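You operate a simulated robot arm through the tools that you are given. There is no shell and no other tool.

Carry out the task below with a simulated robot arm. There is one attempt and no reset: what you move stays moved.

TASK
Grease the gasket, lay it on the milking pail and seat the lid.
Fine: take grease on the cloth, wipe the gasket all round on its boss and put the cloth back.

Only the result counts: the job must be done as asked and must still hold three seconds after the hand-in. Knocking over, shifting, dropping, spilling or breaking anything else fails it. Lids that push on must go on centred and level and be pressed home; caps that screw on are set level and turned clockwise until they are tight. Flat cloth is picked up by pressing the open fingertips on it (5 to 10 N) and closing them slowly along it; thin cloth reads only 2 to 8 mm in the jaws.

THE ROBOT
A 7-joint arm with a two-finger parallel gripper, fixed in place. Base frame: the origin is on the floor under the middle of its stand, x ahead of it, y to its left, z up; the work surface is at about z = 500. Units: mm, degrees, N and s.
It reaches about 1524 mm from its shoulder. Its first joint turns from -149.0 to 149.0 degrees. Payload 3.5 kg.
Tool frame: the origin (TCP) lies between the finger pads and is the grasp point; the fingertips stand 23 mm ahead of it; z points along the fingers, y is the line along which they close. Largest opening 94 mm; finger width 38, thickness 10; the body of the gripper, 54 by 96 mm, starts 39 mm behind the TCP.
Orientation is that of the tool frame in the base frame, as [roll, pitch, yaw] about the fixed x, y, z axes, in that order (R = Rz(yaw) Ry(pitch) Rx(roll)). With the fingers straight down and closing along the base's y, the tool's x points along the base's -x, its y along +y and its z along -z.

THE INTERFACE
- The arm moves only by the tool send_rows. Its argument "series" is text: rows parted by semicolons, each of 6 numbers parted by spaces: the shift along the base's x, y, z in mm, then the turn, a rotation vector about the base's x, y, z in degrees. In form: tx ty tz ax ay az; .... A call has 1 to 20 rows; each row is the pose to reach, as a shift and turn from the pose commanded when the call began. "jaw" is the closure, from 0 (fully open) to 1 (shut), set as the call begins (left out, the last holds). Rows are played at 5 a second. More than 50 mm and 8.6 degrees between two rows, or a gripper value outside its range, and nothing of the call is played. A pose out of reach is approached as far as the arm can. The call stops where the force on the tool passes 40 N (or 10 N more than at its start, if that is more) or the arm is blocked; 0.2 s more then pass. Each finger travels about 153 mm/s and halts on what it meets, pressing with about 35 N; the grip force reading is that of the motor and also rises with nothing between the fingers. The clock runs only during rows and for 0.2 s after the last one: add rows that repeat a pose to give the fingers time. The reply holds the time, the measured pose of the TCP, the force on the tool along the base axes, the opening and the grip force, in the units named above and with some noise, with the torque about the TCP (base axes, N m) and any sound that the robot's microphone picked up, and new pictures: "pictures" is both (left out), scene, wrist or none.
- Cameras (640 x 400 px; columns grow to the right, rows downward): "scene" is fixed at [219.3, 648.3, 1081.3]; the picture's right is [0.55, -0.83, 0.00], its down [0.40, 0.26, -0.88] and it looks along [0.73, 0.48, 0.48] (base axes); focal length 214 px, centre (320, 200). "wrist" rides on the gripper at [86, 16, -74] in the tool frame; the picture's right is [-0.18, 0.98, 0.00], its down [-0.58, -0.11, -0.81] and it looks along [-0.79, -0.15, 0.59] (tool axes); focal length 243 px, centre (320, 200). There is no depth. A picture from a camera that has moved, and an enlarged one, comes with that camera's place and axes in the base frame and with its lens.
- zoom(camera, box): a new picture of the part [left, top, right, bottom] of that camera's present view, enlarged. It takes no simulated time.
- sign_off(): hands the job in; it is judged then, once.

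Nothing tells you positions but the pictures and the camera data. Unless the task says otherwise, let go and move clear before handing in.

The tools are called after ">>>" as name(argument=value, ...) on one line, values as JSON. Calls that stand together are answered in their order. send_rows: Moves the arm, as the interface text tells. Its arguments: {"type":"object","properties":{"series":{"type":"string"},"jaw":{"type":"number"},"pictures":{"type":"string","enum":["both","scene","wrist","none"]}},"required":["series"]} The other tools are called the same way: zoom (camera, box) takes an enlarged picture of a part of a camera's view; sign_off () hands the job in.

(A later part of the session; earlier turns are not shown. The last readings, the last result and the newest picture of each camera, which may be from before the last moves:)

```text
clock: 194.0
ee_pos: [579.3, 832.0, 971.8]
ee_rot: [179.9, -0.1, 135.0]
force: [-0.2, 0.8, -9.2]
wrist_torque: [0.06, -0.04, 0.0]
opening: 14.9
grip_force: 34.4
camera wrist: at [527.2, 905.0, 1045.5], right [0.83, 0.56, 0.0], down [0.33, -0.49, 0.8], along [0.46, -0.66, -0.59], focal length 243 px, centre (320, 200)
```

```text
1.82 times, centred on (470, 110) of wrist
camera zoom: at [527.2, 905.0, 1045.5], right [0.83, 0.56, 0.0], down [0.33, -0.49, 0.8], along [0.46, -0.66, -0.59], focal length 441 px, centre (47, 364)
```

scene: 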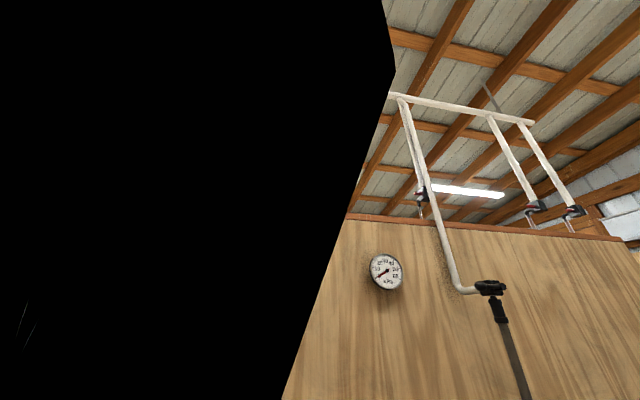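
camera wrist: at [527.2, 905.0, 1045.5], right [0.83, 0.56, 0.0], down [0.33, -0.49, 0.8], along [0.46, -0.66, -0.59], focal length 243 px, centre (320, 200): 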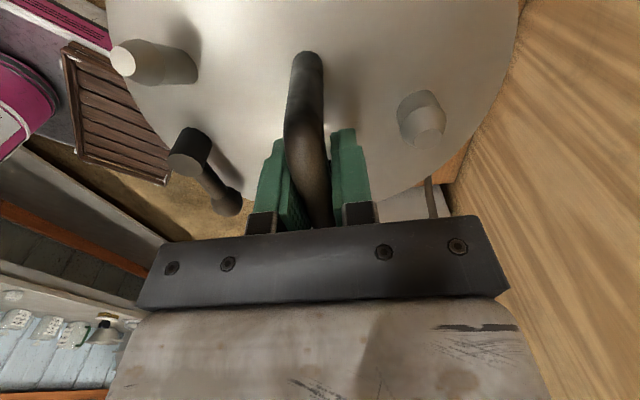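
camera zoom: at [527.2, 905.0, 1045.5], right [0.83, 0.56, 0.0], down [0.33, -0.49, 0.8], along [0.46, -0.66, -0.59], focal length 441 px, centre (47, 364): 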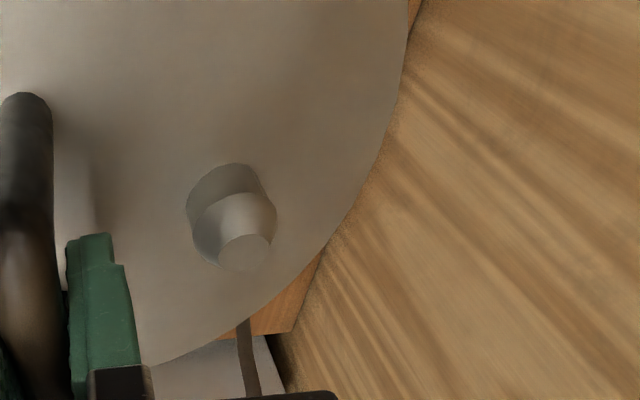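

>>> send_rows(series="-3 4 0 0 0 0; -9 10 0 0 0 0; -18 20 0 0 0 0; -30 34 0 0 0 0; -44 50 0 0 0 0; -59 67 0 0 0 0; -74 84 0 0 0 0; -89 101 0 0 0 0; -104 118 0 0 0 0; -119 134 0 0 0 0; -134 151 0 0 0 0; -149 168 0 0 0 0; -164 185 0 0 0 0; -179 202 0 0 0 0; -194 218 0 0 0 0; -208 234 0 0 0 0; -219 247 0 0 0 0; -228 256 0 0 0 0; -233.5 262 0 0 0 0; -234.9 263.4 0 0 0 0", pictures="none")

>>> send_rows(series="0 0 -4 0 0 0; 0 0 -12 0 0 0; 0 0 -24 0 0 0; 0 0 -38 0 0 0; 0 0 -52 0 0 0; 0 0 -66 0 0 0; 0 0 -79 0 0 0; 0 0 -89 0 0 0; 0 0 -95 0 0 0; 0 0 -97 0 0 0; 0 0 -97 0 0 0", pictures="wrist")

>>> zoom(camera="wrist", box=[80, 0, 260, 220])

>>> zoom(camera="wrist", box=[380, 0, 560, 220])

```text
clock: 198.2
ee_pos: [343.3, 1096.1, 971.5]
ee_rot: [179.9, -0.1, 135.0]
force: [0.5, 0.2, -8.8]
wrist_torque: [0.01, -0.03, 0.0]
opening: 14.8
grip_force: 34.5
```

```text
clock: 200.6
ee_pos: [343.9, 1096.1, 873.4]
ee_rot: [180.0, -0.1, 135.0]
force: [0.0, -0.8, -8.7]
wrist_torque: [0.05, -0.06, -0.01]
opening: 15.0
grip_force: 35.0
camera wrist: at [292.2, 1168.5, 948.2], right [0.83, 0.56, 0.0], down [0.33, -0.49, 0.8], along [0.46, -0.66, -0.59], focal length 243 px, centre (320, 200)
```

wrist: 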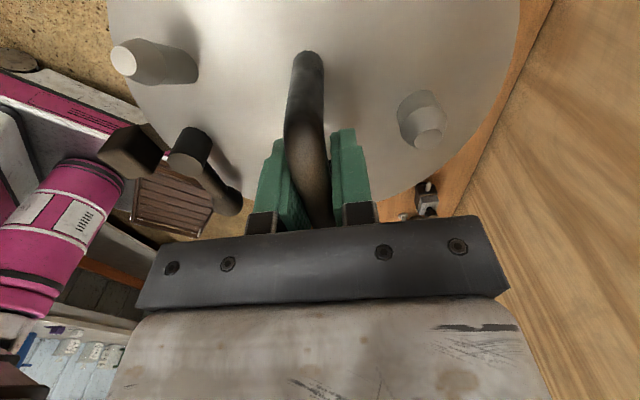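

```text
1.82 times, centred on (170, 110) of wrist
camera zoom: at [292.2, 1168.5, 948.2], right [0.83, 0.56, 0.0], down [0.33, -0.49, 0.8], along [0.46, -0.66, -0.59], focal length 441 px, centre (593, 364)
```

zoom: 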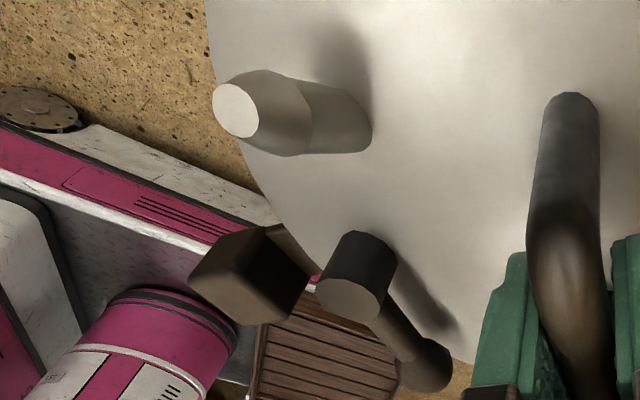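

```text
1.82 times, centred on (470, 110) of wrist
camera zoom: at [292.2, 1168.5, 948.2], right [0.83, 0.56, 0.0], down [0.33, -0.49, 0.8], along [0.46, -0.66, -0.59], focal length 441 px, centre (47, 364)
```

zoom: 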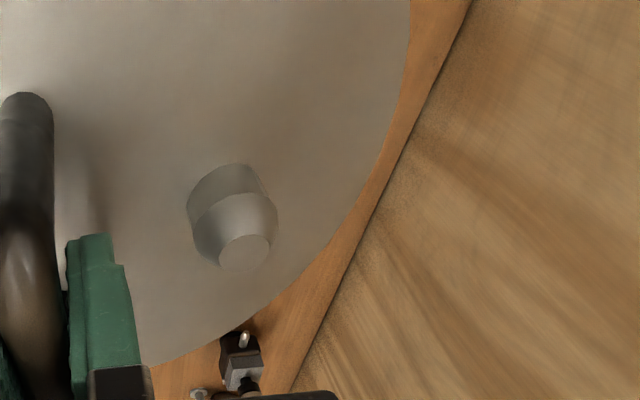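

>>> send_rows(series="0 0 -2 0 0 0; 0 0 -4 0 0 0; 0 0 -5.5 0 0 0; 0 0 -5.5 0 0 0", pictures="none")

```text
clock: 201.6
ee_pos: [344.1, 1097.2, 868.8]
ee_rot: [179.9, -0.1, 134.9]
force: [0.1, 0.7, -7.7]
wrist_torque: [0.05, 0.01, 0.0]
opening: 14.8
grip_force: 35.4
```

>>> send_rows(series="0 0 -0.7 0 0 0; 0 0 -1.3 0 0 0; 0 0 -1.3 0 0 0", pictures="none")

```text
clock: 202.4
ee_pos: [343.8, 1097.1, 867.2]
ee_rot: [179.9, -0.1, 134.9]
force: [-0.1, 0.7, -7.0]
wrist_torque: [-0.04, 0.05, 0.03]
opening: 14.6
grip_force: 34.7
```

>>> send_rows(series="0 0 -0.5 0 0 0; 0 0 -1 0 0 0; 0 0 -1 0 0 0", pictures="none")

```text
clock: 203.2
ee_pos: [343.3, 1097.3, 866.4]
ee_rot: [179.8, -0.1, 135.0]
force: [2.9, 2.6, -4.4]
wrist_torque: [-0.11, 0.1, 0.0]
opening: 14.5
grip_force: 34.8
```

>>> send_rows(series="0 0 -0.5 0 0 0; 0 0 -1 0 0 0; 0 0 -1 0 0 0", pictures="wrist")

>>> zoom(camera="wrist", box=[80, 0, 260, 220])

>>> zoom(camera="wrist", box=[380, 0, 560, 220])

```text
clock: 204.0
ee_pos: [343.7, 1096.9, 866.5]
ee_rot: [179.8, -0.2, 135.0]
force: [5.7, 10.8, 10.9]
wrist_torque: [-0.47, -0.34, 0.1]
opening: 14.3
grip_force: 35.1
camera wrist: at [292.3, 1168.6, 941.1], right [0.83, 0.56, 0.0], down [0.33, -0.49, 0.8], along [0.46, -0.66, -0.59], focal length 243 px, centre (320, 200)
```

wrist: 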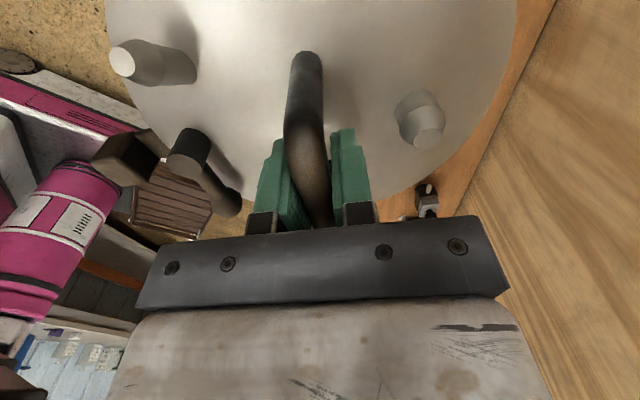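

```text
1.82 times, centred on (170, 110) of wrist
camera zoom: at [292.3, 1168.6, 941.1], right [0.83, 0.56, 0.0], down [0.33, -0.49, 0.8], along [0.46, -0.66, -0.59], focal length 441 px, centre (593, 364)
```

zoom: 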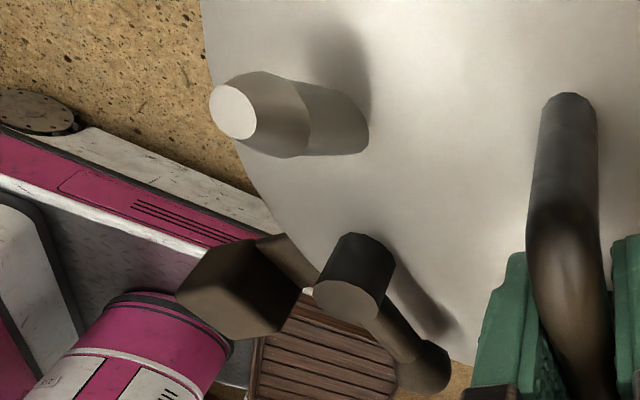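

```text
1.82 times, centred on (470, 110) of wrist
camera zoom: at [292.3, 1168.6, 941.1], right [0.83, 0.56, 0.0], down [0.33, -0.49, 0.8], along [0.46, -0.66, -0.59], focal length 441 px, centre (47, 364)
```

zoom: 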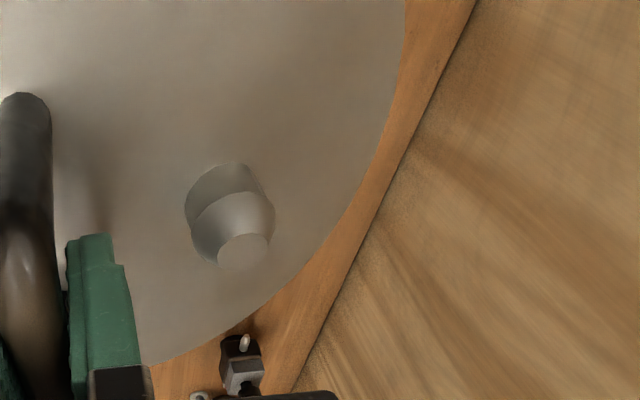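

The contact force pushes the lid towards +y, and the earlier best-balanced contact was also further that way. I'll raise a little, shift (+1.5, +2.2) and lower again.

>>> send_rows(series="0 0 2 0 0 0; 0 0 5 0 0 0; 0.8 1.1 5 0 0 0; 1.5 2.2 5 0 0 0; 1.5 2.2 3 0 0 0; 1.5 2.2 1.5 0 0 0; 1.5 2.2 1.5 0 0 0", pictures="none")

```text
clock: 205.6
ee_pos: [344.4, 1098.2, 867.1]
ee_rot: [179.9, -0.1, 135.0]
force: [-0.2, 0.8, -7.0]
wrist_torque: [-0.06, 0.08, 0.03]
opening: 14.7
grip_force: 35.0
```

>>> send_rows(series="0 0 -0.5 0 0 0; 0 0 -1 0 0 0; 0 0 -1 0 0 0", pictures="none")

```text
clock: 206.4
ee_pos: [343.9, 1098.8, 867.6]
ee_rot: [179.9, -0.1, 135.0]
force: [-0.5, 0.4, 5.4]
wrist_torque: [-0.1, -0.07, -0.04]
opening: 14.7
grip_force: 34.8
```

Contact is now balanced with no side force. I'll release the lid here and inspect how it sits.

>>> send_rows(series="0 0 0.4 0 0 0; 0 0 0.6 0 0 0; 0 0 0.6 0 0 0", jaw=1, pictures="none")

>>> send_rows(series="0 0 0 0 0 0; 0 0 0 0 0 0; 0 0 0 0 0 0", jaw=0.7, pictures="wrist")

>>> zoom(camera="wrist", box=[80, 0, 260, 220])

>>> zoom(camera="wrist", box=[380, 0, 560, 220])

```text
clock: 207.2
ee_pos: [344.8, 1099.0, 867.3]
ee_rot: [179.9, -0.1, 134.9]
force: [1.2, 2.0, 2.8]
wrist_torque: [0.04, 0.06, -0.06]
opening: 14.7
grip_force: 34.9
```

```text
clock: 208.0
ee_pos: [344.0, 1099.3, 867.1]
ee_rot: [179.9, -0.1, 135.0]
force: [0.5, 0.5, 0.1]
wrist_torque: [-0.01, 0.01, 0.02]
opening: 28.2
grip_force: 0.1
camera wrist: at [293.7, 1170.6, 941.0], right [0.83, 0.56, 0.0], down [0.33, -0.49, 0.8], along [0.46, -0.66, -0.59], focal length 243 px, centre (320, 200)
```

wrist: 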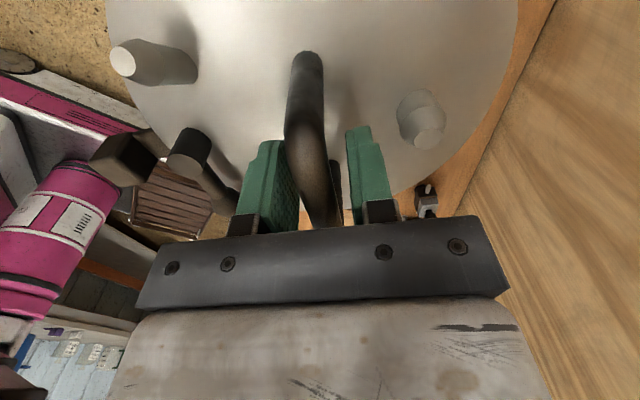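

```text
1.82 times, centred on (170, 110) of wrist
camera zoom: at [293.7, 1170.6, 941.0], right [0.83, 0.56, 0.0], down [0.33, -0.49, 0.8], along [0.46, -0.66, -0.59], focal length 441 px, centre (593, 364)
```

zoom: 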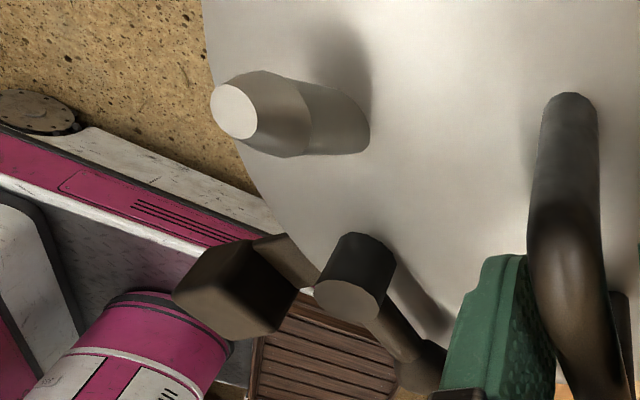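

```text
1.82 times, centred on (470, 110) of wrist
camera zoom: at [293.7, 1170.6, 941.0], right [0.83, 0.56, 0.0], down [0.33, -0.49, 0.8], along [0.46, -0.66, -0.59], focal length 441 px, centre (47, 364)
```

zoom: 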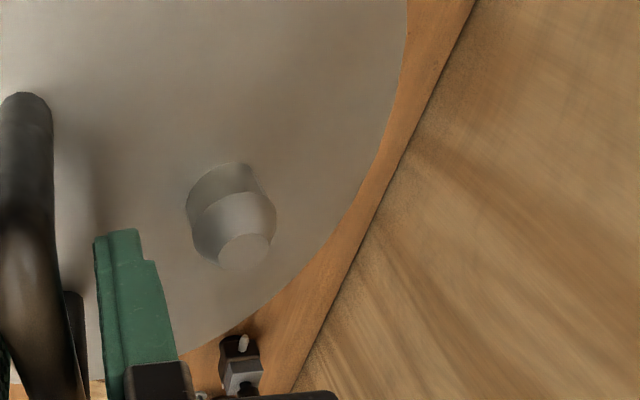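

The lid rests steadily. I'll rise clear and go to the low-angle view from the front side.

>>> send_rows(series="0 0 4 0 0 0; 0 0 14 0 0 0; 0 0 30 0 0 0; 0 0 55 0 0 0; 0 0 90 0 0 0; 0 0 125 0 0 0; 0 0 150 0 0 0; 0 0 150 0 0 0", jaw=0.6, pictures="wrist")

>>> zoom(camera="wrist", box=[200, 0, 480, 170])

```text
clock: 209.8
ee_pos: [344.3, 1097.6, 1017.9]
ee_rot: [180.0, -0.2, 135.1]
force: [-0.6, -0.6, 0.1]
wrist_torque: [-0.03, -0.01, 0.03]
opening: 37.8
grip_force: 0.0
camera wrist: at [293.4, 1169.8, 1092.0], right [0.83, 0.56, 0.0], down [0.33, -0.49, 0.8], along [0.46, -0.66, -0.59], focal length 243 px, centre (320, 200)
```

wrist: 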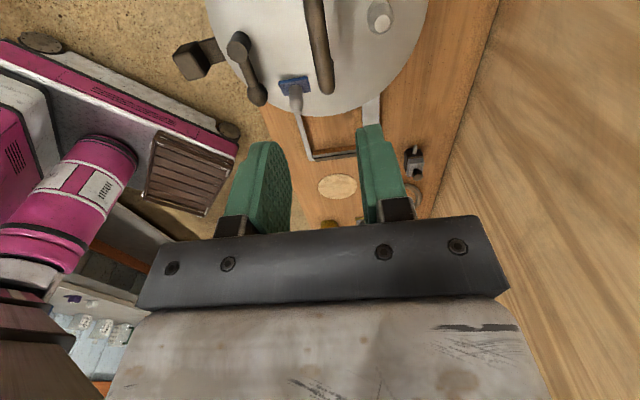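

```text
2.29 times, centred on (340, 85) of wrist
camera zoom: at [293.4, 1169.8, 1092.0], right [0.83, 0.56, 0.0], down [0.33, -0.49, 0.8], along [0.46, -0.66, -0.59], focal length 555 px, centre (274, 463)
```

zoom: 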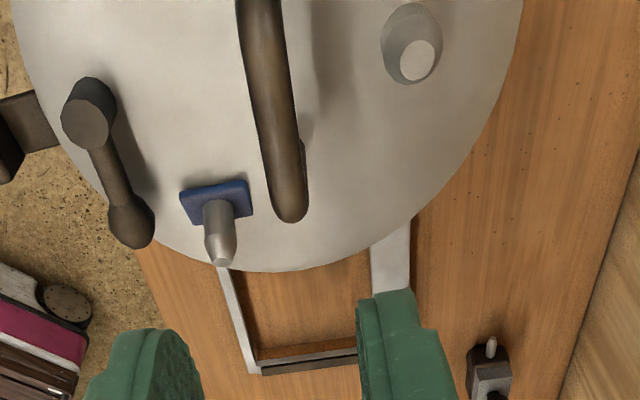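

>>> send_rows(series="0 -10 0 0 0 7.9; 0 -20 0 0 0 15.8; 0 -30 0 0 0 23.7; -1 -42 0 0 0 31.6; -1 -54 0 0 0 39.5; -2 -66 0 0 0 47.4; -2 -78 0 0 0 55.3; -3 -90 0 0 0 63.2; -3 -102 0 0 0 71.1; -4 -114 0 0 0 79; -4 -126 0 0 0 86.9; -5 -138 0 0 0 94.8; -5 -150 0 0 0 102.7; -6 -162 0 0 0 110.6; -6 -172 0 0 0 118.5; -7 -180 0 0 0 126.4; -8 -186 -5 0 0 134; -8 -190 -20 0 0 135; -8 -190 -32 0 0 135; -8 -190 -32 0 0 135", jaw=0, pictures="none")

>>> send_rows(series="0 0 -15 7.4 -1.35 0; 0 5 -35 14.8 -2.7 0; 0 10 -60 22.1 -4.05 0; 0 15 -85 29.5 -5.4 0; 0 20 -110 29.5 -5.4 0; 0 20 -110 29.5 -5.4 0", jaw=0, pictures="wrist")

>>> zoom(camera="wrist", box=[220, 60, 460, 220])

```text
clock: 214.0
ee_pos: [337.4, 908.4, 986.9]
ee_rot: [179.8, -0.1, -90.0]
force: [0.6, -0.1, -0.8]
wrist_torque: [-0.02, 0.0, 0.0]
opening: 94.0
grip_force: 0.0
```

```text
clock: 215.4
ee_pos: [336.7, 928.8, 874.4]
ee_rot: [-174.2, 29.4, -88.4]
force: [0.0, -0.2, 0.6]
wrist_torque: [0.01, 0.03, 0.0]
opening: 93.9
grip_force: 0.0
camera wrist: at [314.7, 817.2, 894.9], right [-0.98, 0.18, 0.0], down [0.02, 0.11, 0.99], along [0.18, 0.98, -0.11], focal length 243 px, centre (320, 200)
```

wrist: 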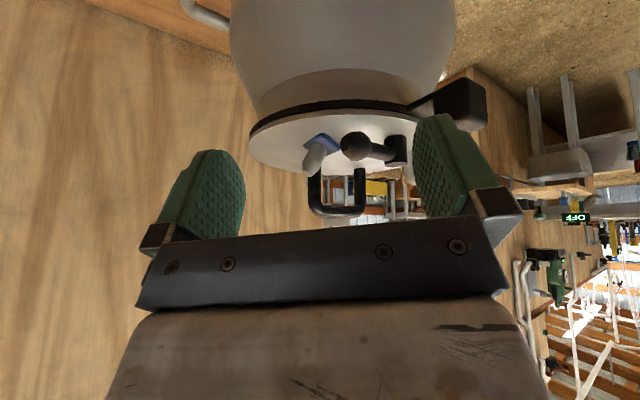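

```text
2.50 times, centred on (340, 140) of wrist
camera zoom: at [314.7, 817.2, 894.9], right [-0.98, 0.18, 0.0], down [0.02, 0.11, 0.99], along [0.18, 0.98, -0.11], focal length 606 px, centre (270, 350)
```

zoom: 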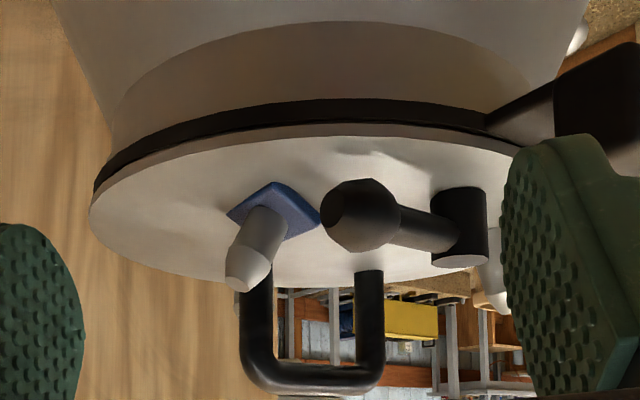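

>>> zoom(camera="wrist", box=[245, 95, 325, 155])

>>> zoom(camera="wrist", box=[320, 90, 430, 160])

```text
6.67 times, centred on (285, 125) of wrist
camera zoom: at [314.7, 817.2, 894.9], right [-0.98, 0.18, 0.0], down [0.02, 0.11, 0.99], along [0.18, 0.98, -0.11], focal length 1618 px, centre (553, 700)
```

zoom: 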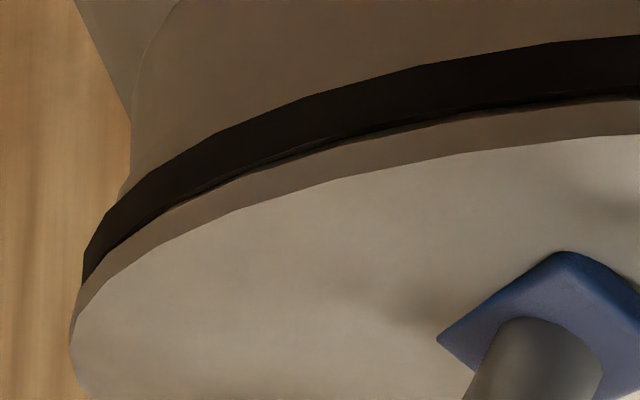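

```text
5.71 times, centred on (375, 125) of wrist
camera zoom: at [314.7, 817.2, 894.9], right [-0.98, 0.18, 0.0], down [0.02, 0.11, 0.99], along [0.18, 0.98, -0.11], focal length 1386 px, centre (6, 629)
```

zoom: 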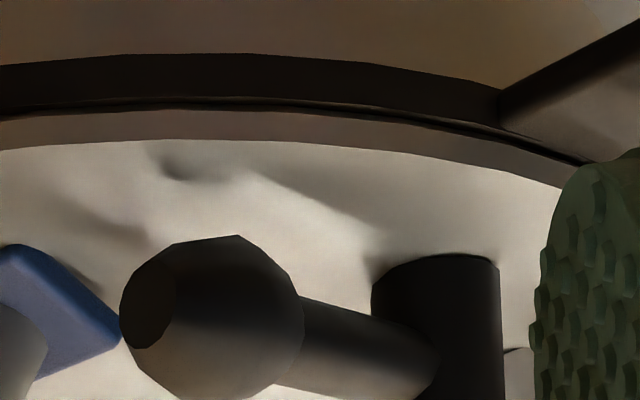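

The lid lies flush on the gasket along the visible edge. I'll back the camera off and centre it, so both sides of the lid, gasket and neck can be compared for centring.

>>> send_rows(series="-12 -25 0 0 0 0; -24 -50 0 0 0 0; -36 -75 0 0 0 0; -36 -75 0 0 0 0", pictures="wrist")

>>> zoom(camera="wrist", box=[235, 80, 345, 180])

>>> zoom(camera="wrist", box=[330, 80, 440, 180])

```text
clock: 216.4
ee_pos: [301.2, 853.6, 874.6]
ee_rot: [-174.2, 29.3, -88.5]
force: [0.1, -1.0, -0.3]
wrist_torque: [-0.01, 0.02, 0.01]
opening: 94.0
grip_force: 0.0
camera wrist: at [278.9, 741.8, 895.7], right [-0.98, 0.18, 0.0], down [0.02, 0.11, 0.99], along [0.18, 0.98, -0.11], focal length 243 px, centre (320, 200)
```

wrist: 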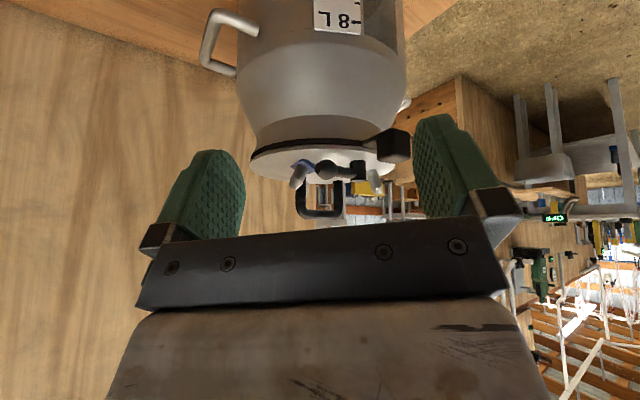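

```text
4.00 times, centred on (290, 130) of wrist
camera zoom: at [278.9, 741.8, 895.7], right [-0.98, 0.18, 0.0], down [0.02, 0.11, 0.99], along [0.18, 0.98, -0.11], focal length 970 px, centre (440, 480)
```

zoom: 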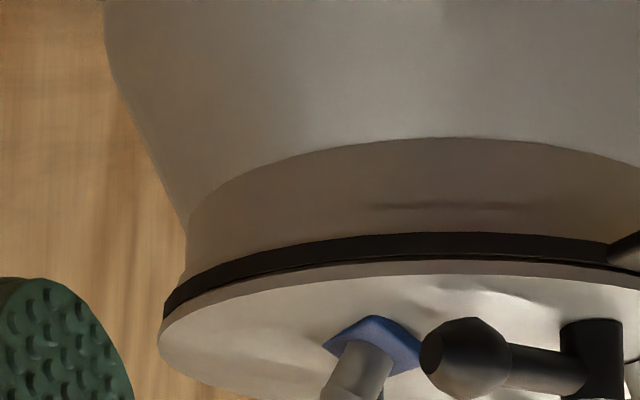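

```text
4.00 times, centred on (385, 130) of wrist
camera zoom: at [278.9, 741.8, 895.7], right [-0.98, 0.18, 0.0], down [0.02, 0.11, 0.99], along [0.18, 0.98, -0.11], focal length 970 px, centre (60, 480)
```

zoom: 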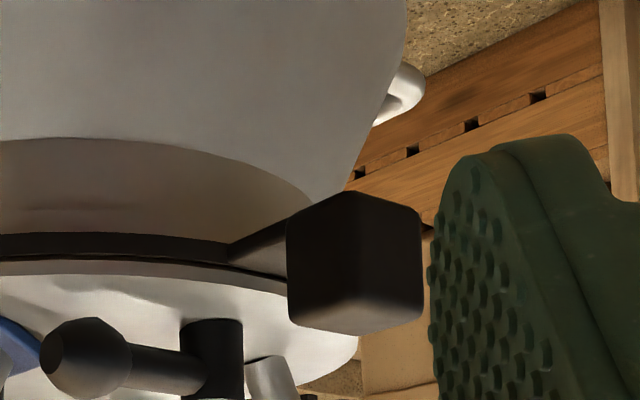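

Front to back along x the lid is within 1–3 mm of the pail's axis. I'll check the other axis from the −x side with the same low view.

>>> send_rows(series="-5 0 35 0 0 0; -10 5 70 0 0 0; -20 10 100 0 0 -6; -35 30 100 0 0 -14; -50 50 100 0 0 -22; -65 75 100 0 0 -30; -80 100 100 0 0 -38; -95 125 100 0 0 -46; -110 150 100 0 0 -54; -125 175 100 0 0 -62; -140 200 100 0 0 -70; -155 225 100 0 0 -78; -170 248 100 0 0 -86; -185 268 100 0 0 -90; -201 283 80 0 0 -90; -201 283 40 0 0 -90; -201 283 0 0 0 -90; -201 283 0 0 0 -90", pictures="wrist")

>>> zoom(camera="wrist", box=[220, 60, 440, 200])

```text
clock: 220.2
ee_pos: [100.2, 1136.5, 874.5]
ee_rot: [-174.1, 29.3, -178.5]
force: [-0.1, 0.6, 1.1]
wrist_torque: [-0.01, -0.03, 0.01]
opening: 94.0
grip_force: 0.2
camera wrist: at [-13.0, 1157.2, 895.4], right [0.18, 0.98, 0.0], down [0.11, -0.02, 0.99], along [0.98, -0.18, -0.11], focal length 243 px, centre (320, 200)
```

wrist: 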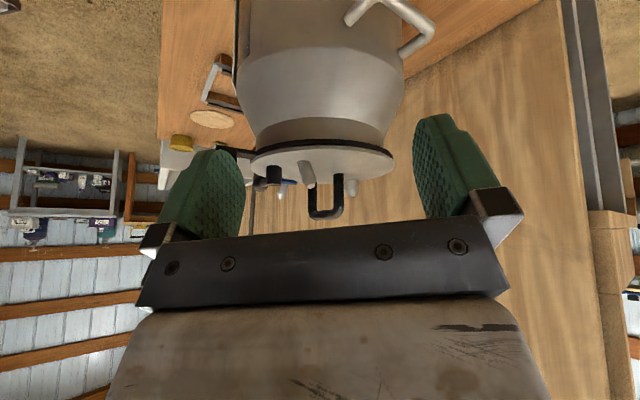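

```text
2.86 times, centred on (330, 130) of wrist
camera zoom: at [-13.0, 1157.2, 895.4], right [0.18, 0.98, 0.0], down [0.11, -0.02, 0.99], along [0.98, -0.18, -0.11], focal length 693 px, centre (291, 400)
```

zoom: 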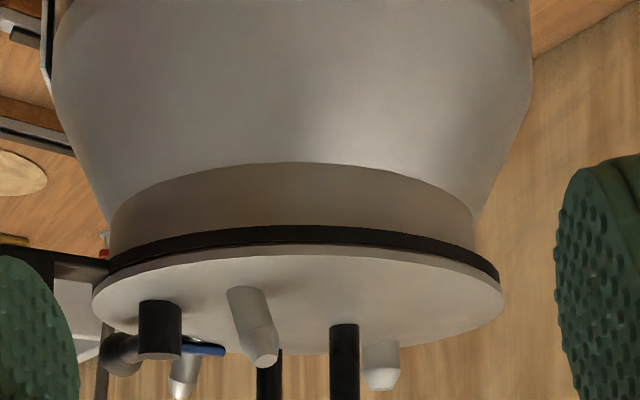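

>>> zoom(camera="wrist", box=[240, 120, 320, 180])

>>> zoom(camera="wrist", box=[325, 120, 405, 180])

```text
6.67 times, centred on (280, 150) of wrist
camera zoom: at [-13.0, 1157.2, 895.4], right [0.18, 0.98, 0.0], down [0.11, -0.02, 0.99], along [0.98, -0.18, -0.11], focal length 1618 px, centre (587, 533)
```

zoom: 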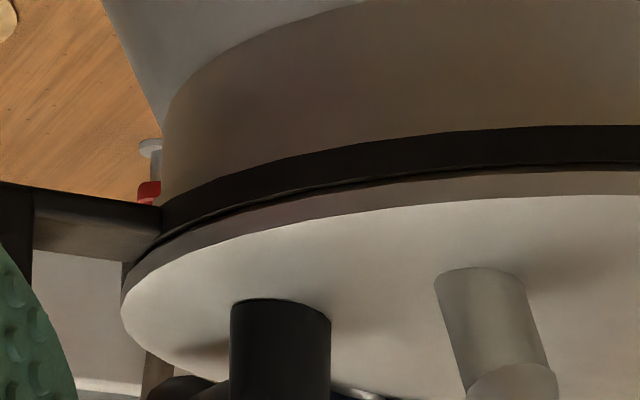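

```text
6.67 times, centred on (365, 150) of wrist
camera zoom: at [-13.0, 1157.2, 895.4], right [0.18, 0.98, 0.0], down [0.11, -0.02, 0.99], along [0.98, -0.18, -0.11], focal length 1618 px, centre (20, 533)
```

zoom: 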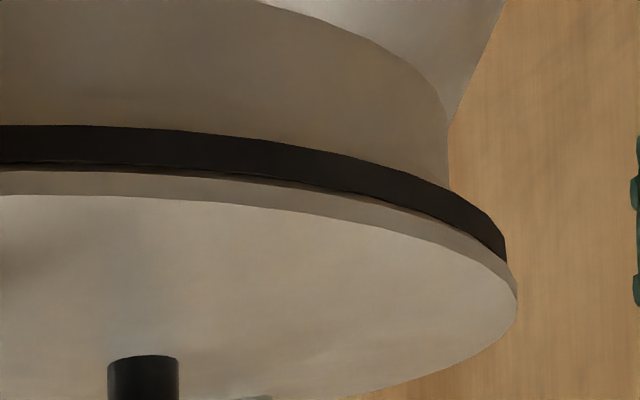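

The lid, gasket and rim are stacked flush and level. The lid sits about 3 mm off the pail's axis, at (−1.3, +2.9) from it. I'll go back, re-grip the handle, and nudge it to centre before pressing.

>>> send_rows(series="0 0 20 1.35 7.4 0; 0 0 45 2.7 14.8 0; 0 0 75 4.05 22.1 0; 0 0 105 5.4 29.5 0; 10 0 140 5.4 29.5 0; 10 0 140 5.4 29.5 0", pictures="none")

>>> send_rows(series="32 -5 5 0 0 -6; 64 -10 5 0 0 -12; 98 -16 5 0 0 -18; 132 -22 5 0 0 -25; 166 -28 5 0 0 -32; 200 -33 5 0 0 -39; 225 -37 5 0 0 -45; 234 -38 5 0 0 -45; 234 -38 5 0 0 -45", jaw=0.53, pictures="wrist")

```text
clock: 221.6
ee_pos: [110.9, 1135.6, 1015.6]
ee_rot: [180.0, -0.2, -179.9]
force: [0.5, -0.6, 0.3]
wrist_torque: [0.02, 0.0, 0.02]
opening: 94.2
grip_force: 0.0
```

```text
clock: 223.6
ee_pos: [343.4, 1097.9, 1020.6]
ee_rot: [179.9, -0.2, 135.0]
force: [0.3, -0.2, 0.2]
wrist_torque: [-0.05, 0.02, 0.0]
opening: 44.5
grip_force: 0.1
camera wrist: at [292.9, 1170.2, 1094.4], right [0.83, 0.56, 0.0], down [0.33, -0.49, 0.8], along [0.45, -0.66, -0.59], focal length 243 px, centre (320, 200)
```

wrist: 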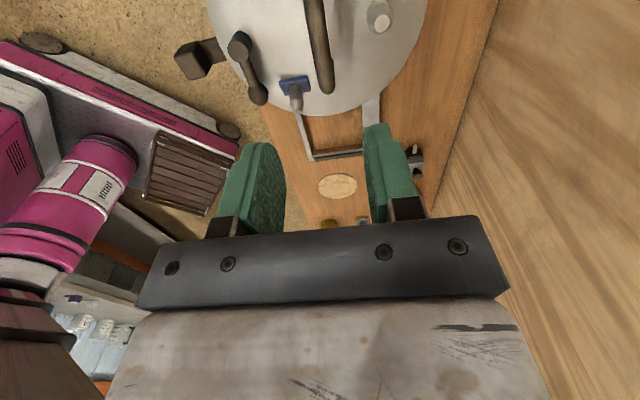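

>>> send_rows(series="0.5 0.2 -25 0 0 0; 0.5 0.2 -60 0 0 0; 0.5 0.2 -95 0 0 0; 0.5 0.2 -120 0 0 0; 0.5 0.2 -135 0 0 0; 0.5 0.2 -146 0 0 0; 0.5 0.2 -153 0 0 0; 0.5 0.2 -153 0 0 0", jaw=0.53, pictures="wrist")

```text
clock: 225.4
ee_pos: [343.2, 1097.9, 866.8]
ee_rot: [179.9, -0.1, 135.0]
force: [-0.1, 1.1, 0.2]
wrist_torque: [0.01, 0.0, 0.01]
opening: 43.9
grip_force: 0.1
camera wrist: at [292.9, 1170.7, 941.4], right [0.83, 0.56, 0.0], down [0.33, -0.49, 0.8], along [0.46, -0.66, -0.59], focal length 243 px, centre (320, 200)
```

wrist: 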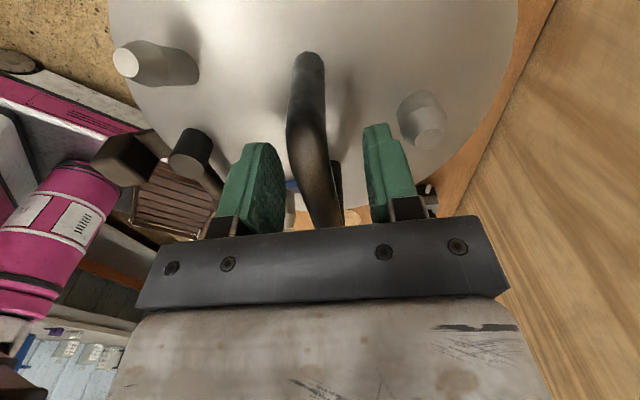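

>>> send_rows(series="0 0 0 0 0 0; 0 0 0 0 0 0", jaw=0.78, pictures="none")

>>> send_rows(series="0 0 0 0 0 0; 0 0 0 0 0 0; 0 0 0 0 0 0", jaw=1, pictures="none")

>>> send_rows(series="0 0 1 0 0 0; 0 0 2 0 0 0; 0 0 3.5 0 0 0; 0 0 3.5 0 0 0", jaw=1, pictures="wrist")

>>> zoom(camera="wrist", box=[80, 0, 260, 220])

```text
clock: 226.0
ee_pos: [343.9, 1099.2, 867.3]
ee_rot: [179.9, -0.1, 135.1]
force: [-0.7, 0.2, 0.9]
wrist_torque: [0.02, -0.01, 0.0]
opening: 20.7
grip_force: 0.0
```

```text
clock: 226.8
ee_pos: [343.4, 1097.3, 867.0]
ee_rot: [180.0, -0.1, 134.9]
force: [2.3, 2.9, 1.6]
wrist_torque: [-0.07, -0.01, 0.01]
opening: 14.6
grip_force: 34.7
```

```text
clock: 227.8
ee_pos: [344.5, 1099.2, 870.8]
ee_rot: [179.9, 0.0, 134.9]
force: [0.7, -0.2, -8.9]
wrist_torque: [0.03, 0.01, 0.0]
opening: 14.7
grip_force: 35.3
camera wrist: at [293.0, 1170.8, 944.3], right [0.83, 0.56, 0.0], down [0.33, -0.49, 0.81], along [0.46, -0.66, -0.59], focal length 243 px, centre (320, 200)
```

wrist: 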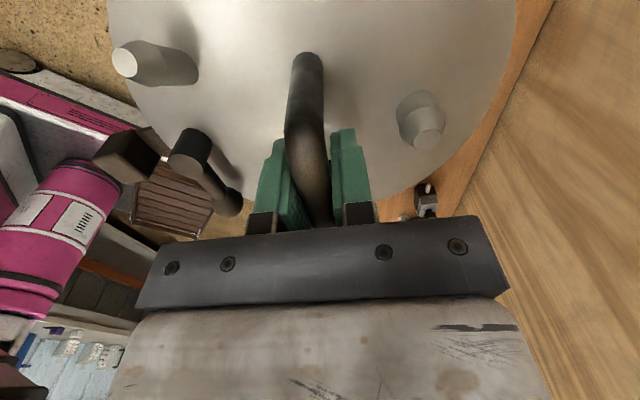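

```text
1.82 times, centred on (170, 110) of wrist
camera zoom: at [293.0, 1170.8, 944.3], right [0.83, 0.56, 0.0], down [0.33, -0.49, 0.81], along [0.46, -0.66, -0.59], focal length 441 px, centre (593, 364)
```

zoom: 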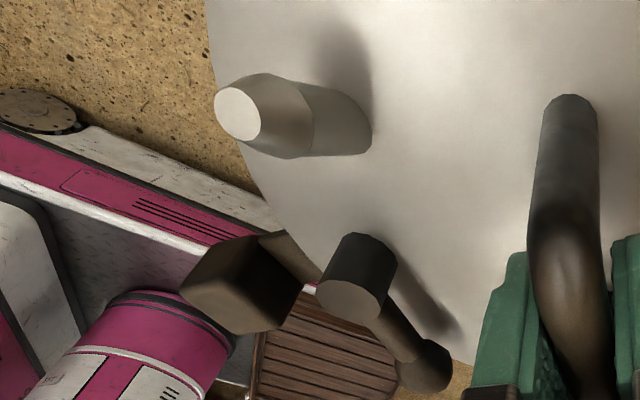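

The lid is just clear of the gasket. I'll shift it (+1.2, −2.7) to the pail's axis and lower it back.

>>> send_rows(series="0.6 -1.3 0 0 0 0; 1.2 -2.7 0 0 0 0; 1.2 -2.7 -1 0 0 0; 1.2 -2.7 -2 0 0 0; 1.2 -2.7 -3 0 0 0; 1.2 -2.7 -3 0 0 0", pictures="none")

```text
clock: 229.2
ee_pos: [345.1, 1096.2, 867.7]
ee_rot: [179.8, -0.1, 135.0]
force: [0.1, -0.8, -6.3]
wrist_torque: [-0.08, 0.1, 0.02]
opening: 14.8
grip_force: 34.9
```

>>> send_rows(series="0 0 -0.5 0 0 0; 0 0 -1 0 0 0; 0 0 -1 0 0 0", pictures="none")

```text
clock: 230.0
ee_pos: [345.9, 1096.4, 867.5]
ee_rot: [179.9, 0.0, 134.9]
force: [-0.1, 4.3, 4.8]
wrist_torque: [-0.3, -0.24, -0.04]
opening: 14.9
grip_force: 34.9
```

The lid is back at the same resting height. I'll release it and let it settle.

>>> send_rows(series="0 0 0.3 0 0 0; 0 0 0.5 0 0 0; 0 0 0.5 0 0 0", jaw=1, pictures="none")

>>> send_rows(series="0 0 0 0 0 0; 0 0 0 0 0 0; 0 0 0 0 0 0", jaw=0.65, pictures="wrist")

>>> send_rows(series="0 0 4 0 0 0; 0 0 14 0 0 0; 0 0 30 0 0 0; 0 0 55 0 0 0; 0 0 80 0 0 0; 0 0 80 0 0 0", jaw=0.65, pictures="wrist")

```text
clock: 230.8
ee_pos: [346.0, 1095.9, 866.4]
ee_rot: [179.8, -0.1, 135.1]
force: [3.3, 8.7, 4.6]
wrist_torque: [-0.21, -0.11, 0.08]
opening: 14.5
grip_force: 34.5
```

```text
clock: 231.6
ee_pos: [345.6, 1094.5, 867.1]
ee_rot: [180.0, -0.1, 135.0]
force: [-0.1, -0.6, -0.8]
wrist_torque: [0.0, -0.02, 0.01]
opening: 32.8
grip_force: 0.1
camera wrist: at [294.2, 1167.5, 941.4], right [0.83, 0.56, 0.0], down [0.33, -0.49, 0.8], along [0.46, -0.66, -0.59], focal length 243 px, centre (320, 200)
```

wrist: 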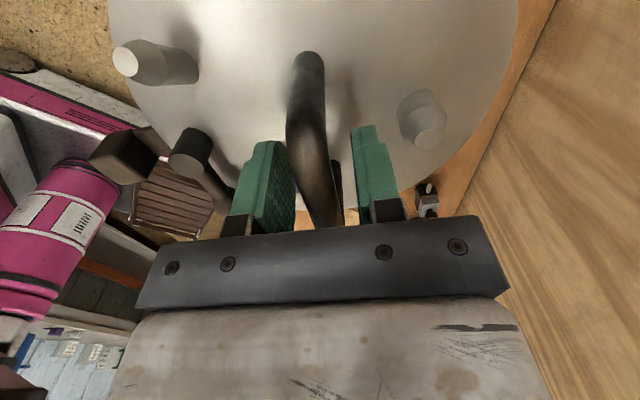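

```text
clock: 233.0
ee_pos: [347.0, 1096.5, 947.4]
ee_rot: [179.8, -0.1, 134.9]
force: [-0.2, 0.1, 0.1]
wrist_torque: [0.0, 0.03, -0.02]
opening: 33.1
grip_force: 0.1
camera wrist: at [294.7, 1168.7, 1021.7], right [0.83, 0.56, 0.0], down [0.33, -0.49, 0.8], along [0.46, -0.66, -0.59], focal length 243 px, centre (320, 200)
```

wrist: 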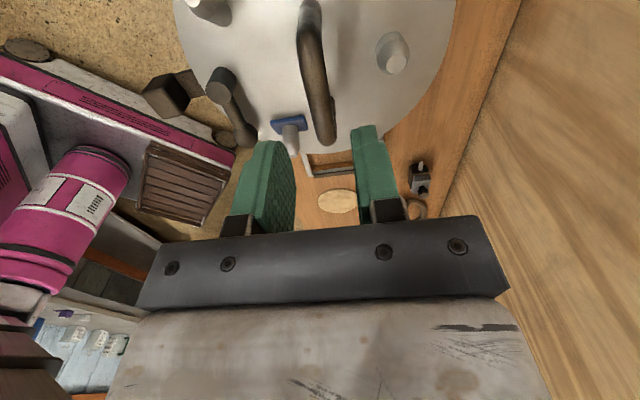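

I'll look again from the −x side at low angle to check that the lid is level, flush and centred.

>>> send_rows(series="-5 5 25 0 0 0; -10 10 60 0 0 6; -40 16 68 0 0 12; -74 22 68 0 0 19; -108 27 68 0 0 26; -142 32 68 0 0 33; -176 36 68 0 0 40; -210 38 68 0 0 45; -237 39 68 0 0 45; -237 39 68 0 0 45", jaw=0, pictures="none")

>>> send_rows(series="0 0 -30 -1.35 -7.4 0; 0 0 -60 -2.7 -14.8 0; -5 0 -90 -4.05 -22.1 0; -10 0 -120 -5.4 -29.5 0; -10 0 -141 -5.4 -29.5 0; -10 0 -141 -5.4 -29.5 0", jaw=0, pictures="wrist")

>>> zoom(camera="wrist", box=[240, 120, 320, 180])

>>> zoom(camera="wrist", box=[325, 120, 405, 180])

>>> zoom(camera="wrist", box=[220, 60, 440, 200])

```text
clock: 235.2
ee_pos: [108.6, 1135.0, 1015.6]
ee_rot: [179.9, -0.2, 180.0]
force: [-0.1, -0.8, -0.8]
wrist_torque: [0.0, 0.02, 0.01]
opening: 93.9
grip_force: 0.0
```

```text
clock: 236.6
ee_pos: [98.1, 1136.8, 873.7]
ee_rot: [-174.2, 29.4, -178.5]
force: [-0.1, 0.4, 0.6]
wrist_torque: [0.02, 0.0, -0.02]
opening: 94.1
grip_force: 0.0
camera wrist: at [-15.0, 1155.9, 894.3], right [0.18, 0.98, 0.0], down [0.11, -0.02, 0.99], along [0.98, -0.18, -0.11], focal length 243 px, centre (320, 200)
```

wrist: 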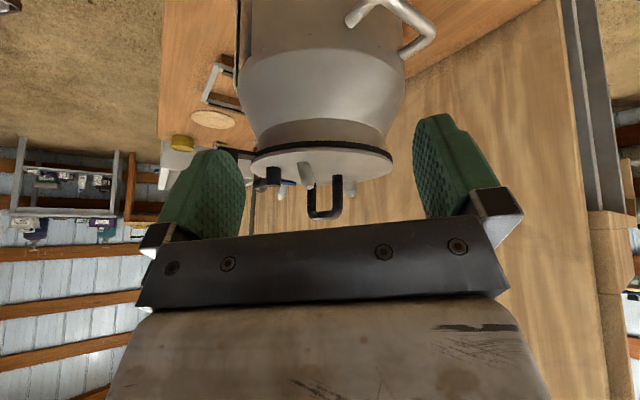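

```text
6.67 times, centred on (280, 150) of wrist
camera zoom: at [-15.0, 1155.9, 894.3], right [0.18, 0.98, 0.0], down [0.11, -0.02, 0.99], along [0.98, -0.18, -0.11], focal length 1618 px, centre (587, 533)
```

zoom: 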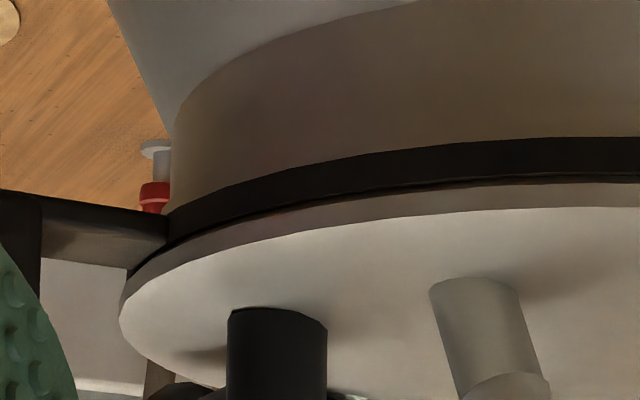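

```text
6.67 times, centred on (365, 150) of wrist
camera zoom: at [-15.0, 1155.9, 894.3], right [0.18, 0.98, 0.0], down [0.11, -0.02, 0.99], along [0.98, -0.18, -0.11], focal length 1618 px, centre (20, 533)
```

zoom: 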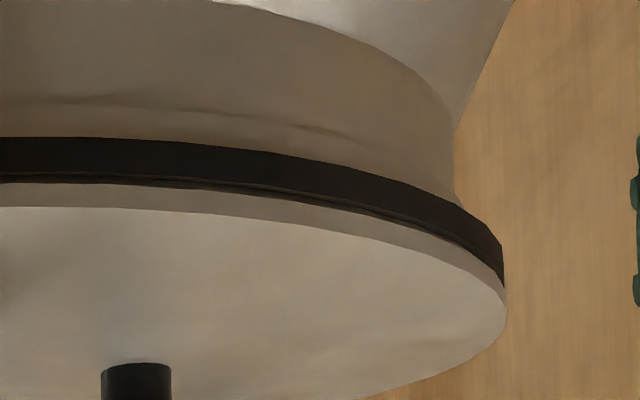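

```text
2.86 times, centred on (330, 130) of wrist
camera zoom: at [-15.0, 1155.9, 894.3], right [0.18, 0.98, 0.0], down [0.11, -0.02, 0.99], along [0.98, -0.18, -0.11], focal length 693 px, centre (291, 400)
```

zoom: 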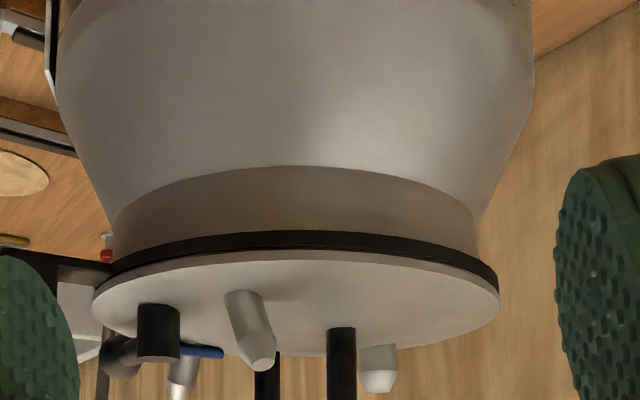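

The lid is now centred on the neck to within about 0.5 mm and flush on the gasket. Next I'll press it home with closed fingers on top of the handle, at the lid's centre.

>>> send_rows(series="0 0 20 1.35 7.4 0; 0 0 45 2.7 14.8 0; 0 0 75 4.05 22.1 0; 0 0 105 5.4 29.5 0; 10 0 142 5.4 29.5 0; 10 0 142 5.4 29.5 0", jaw=1, pictures="none")

>>> send_rows(series="32 -5 5 0 0 -6; 64 -10 5 0 0 -12; 98 -16 5 0 0 -18; 132 -22 5 0 0 -25; 166 -28 5 0 0 -32; 200 -33 5 0 0 -39; 225 -38 5 0 0 -45; 236 -40 5 0 0 -45; 236 -40 5 0 0 -45", jaw=1, pictures="wrist")

```text
clock: 238.0
ee_pos: [108.3, 1134.3, 1017.1]
ee_rot: [179.8, -0.2, -180.0]
force: [-0.2, -0.4, -0.2]
wrist_torque: [-0.01, -0.02, 0.01]
opening: 0.0
grip_force: 35.0
```

```text
clock: 240.0
ee_pos: [344.8, 1093.3, 1020.8]
ee_rot: [179.9, -0.1, 135.0]
force: [0.2, 0.4, -0.2]
wrist_torque: [-0.02, 0.0, -0.03]
opening: 0.1
grip_force: 35.1
camera wrist: at [293.6, 1166.1, 1095.5], right [0.83, 0.56, 0.0], down [0.33, -0.49, 0.8], along [0.45, -0.66, -0.59], focal length 243 px, centre (320, 200)
```

wrist: 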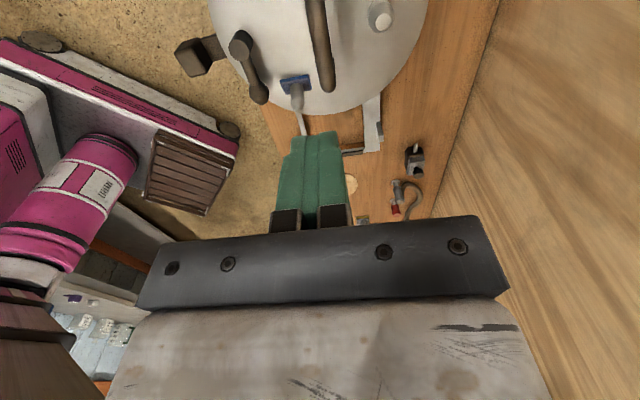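

>>> send_rows(series="0.6 1.4 -25 0 0 0; 0.6 1.4 -60 0 0 0; 0.6 1.4 -90 0 0 0; 0.6 1.4 -108 0 0 0; 0.6 1.4 -116 0 0 0; 0.6 1.4 -116 0 0 0", jaw=1, pictures="wrist")

>>> zoom(camera="wrist", box=[220, 20, 440, 220])

```text
clock: 241.4
ee_pos: [345.2, 1096.0, 908.5]
ee_rot: [179.7, -0.2, 135.0]
force: [0.9, 3.2, 29.3]
wrist_torque: [-0.2, -0.25, 0.02]
opening: 0.0
grip_force: 35.1
camera wrist: at [293.8, 1168.1, 982.6], right [0.83, 0.56, 0.0], down [0.33, -0.49, 0.8], along [0.46, -0.66, -0.59], focal length 243 px, centre (320, 200)
```

wrist: 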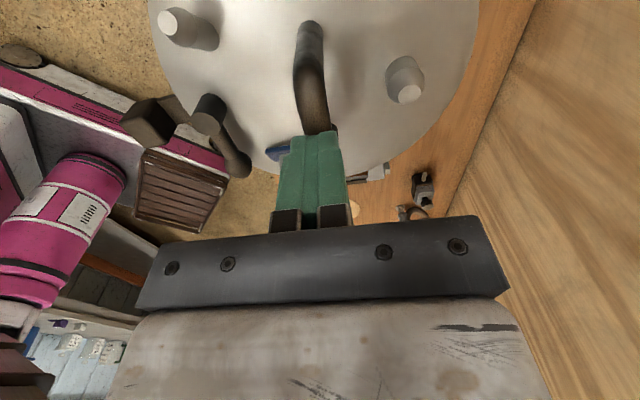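

```text
2.00 times, centred on (330, 120) of wrist
camera zoom: at [293.8, 1168.1, 982.6], right [0.83, 0.56, 0.0], down [0.33, -0.49, 0.8], along [0.46, -0.66, -0.59], focal length 485 px, centre (300, 360)
```

zoom: 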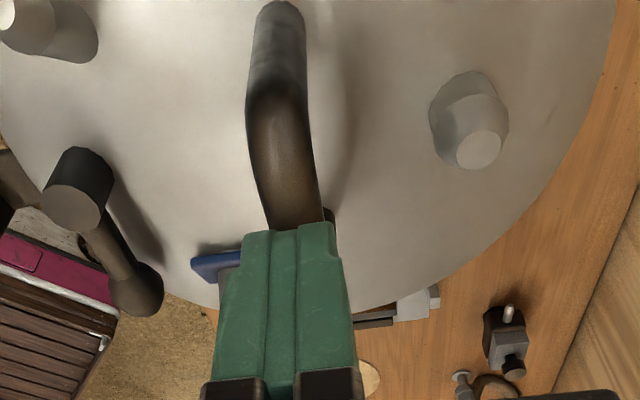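

The fingers are already pressing the handle with 29 N. I'll press a little further and hold.

>>> send_rows(series="0 0 -0.3 0 0 0; 0 0 -0.6 0 0 0; 0 0 -0.6 0 0 0; 0 0 -0.6 0 0 0; 0 0 -0.6 0 0 0", jaw=1, pictures="none")

```text
clock: 241.9
ee_pos: [344.0, 1095.9, 908.1]
ee_rot: [179.7, -0.2, 135.1]
force: [-2.2, -3.0, 12.9]
wrist_torque: [-0.26, -0.08, -0.04]
opening: 0.0
grip_force: 35.2
stopped in row 2: the force on the tool passed its limit at 41 N (the readings are from after the stop); the commanded pose is now the measured one
```

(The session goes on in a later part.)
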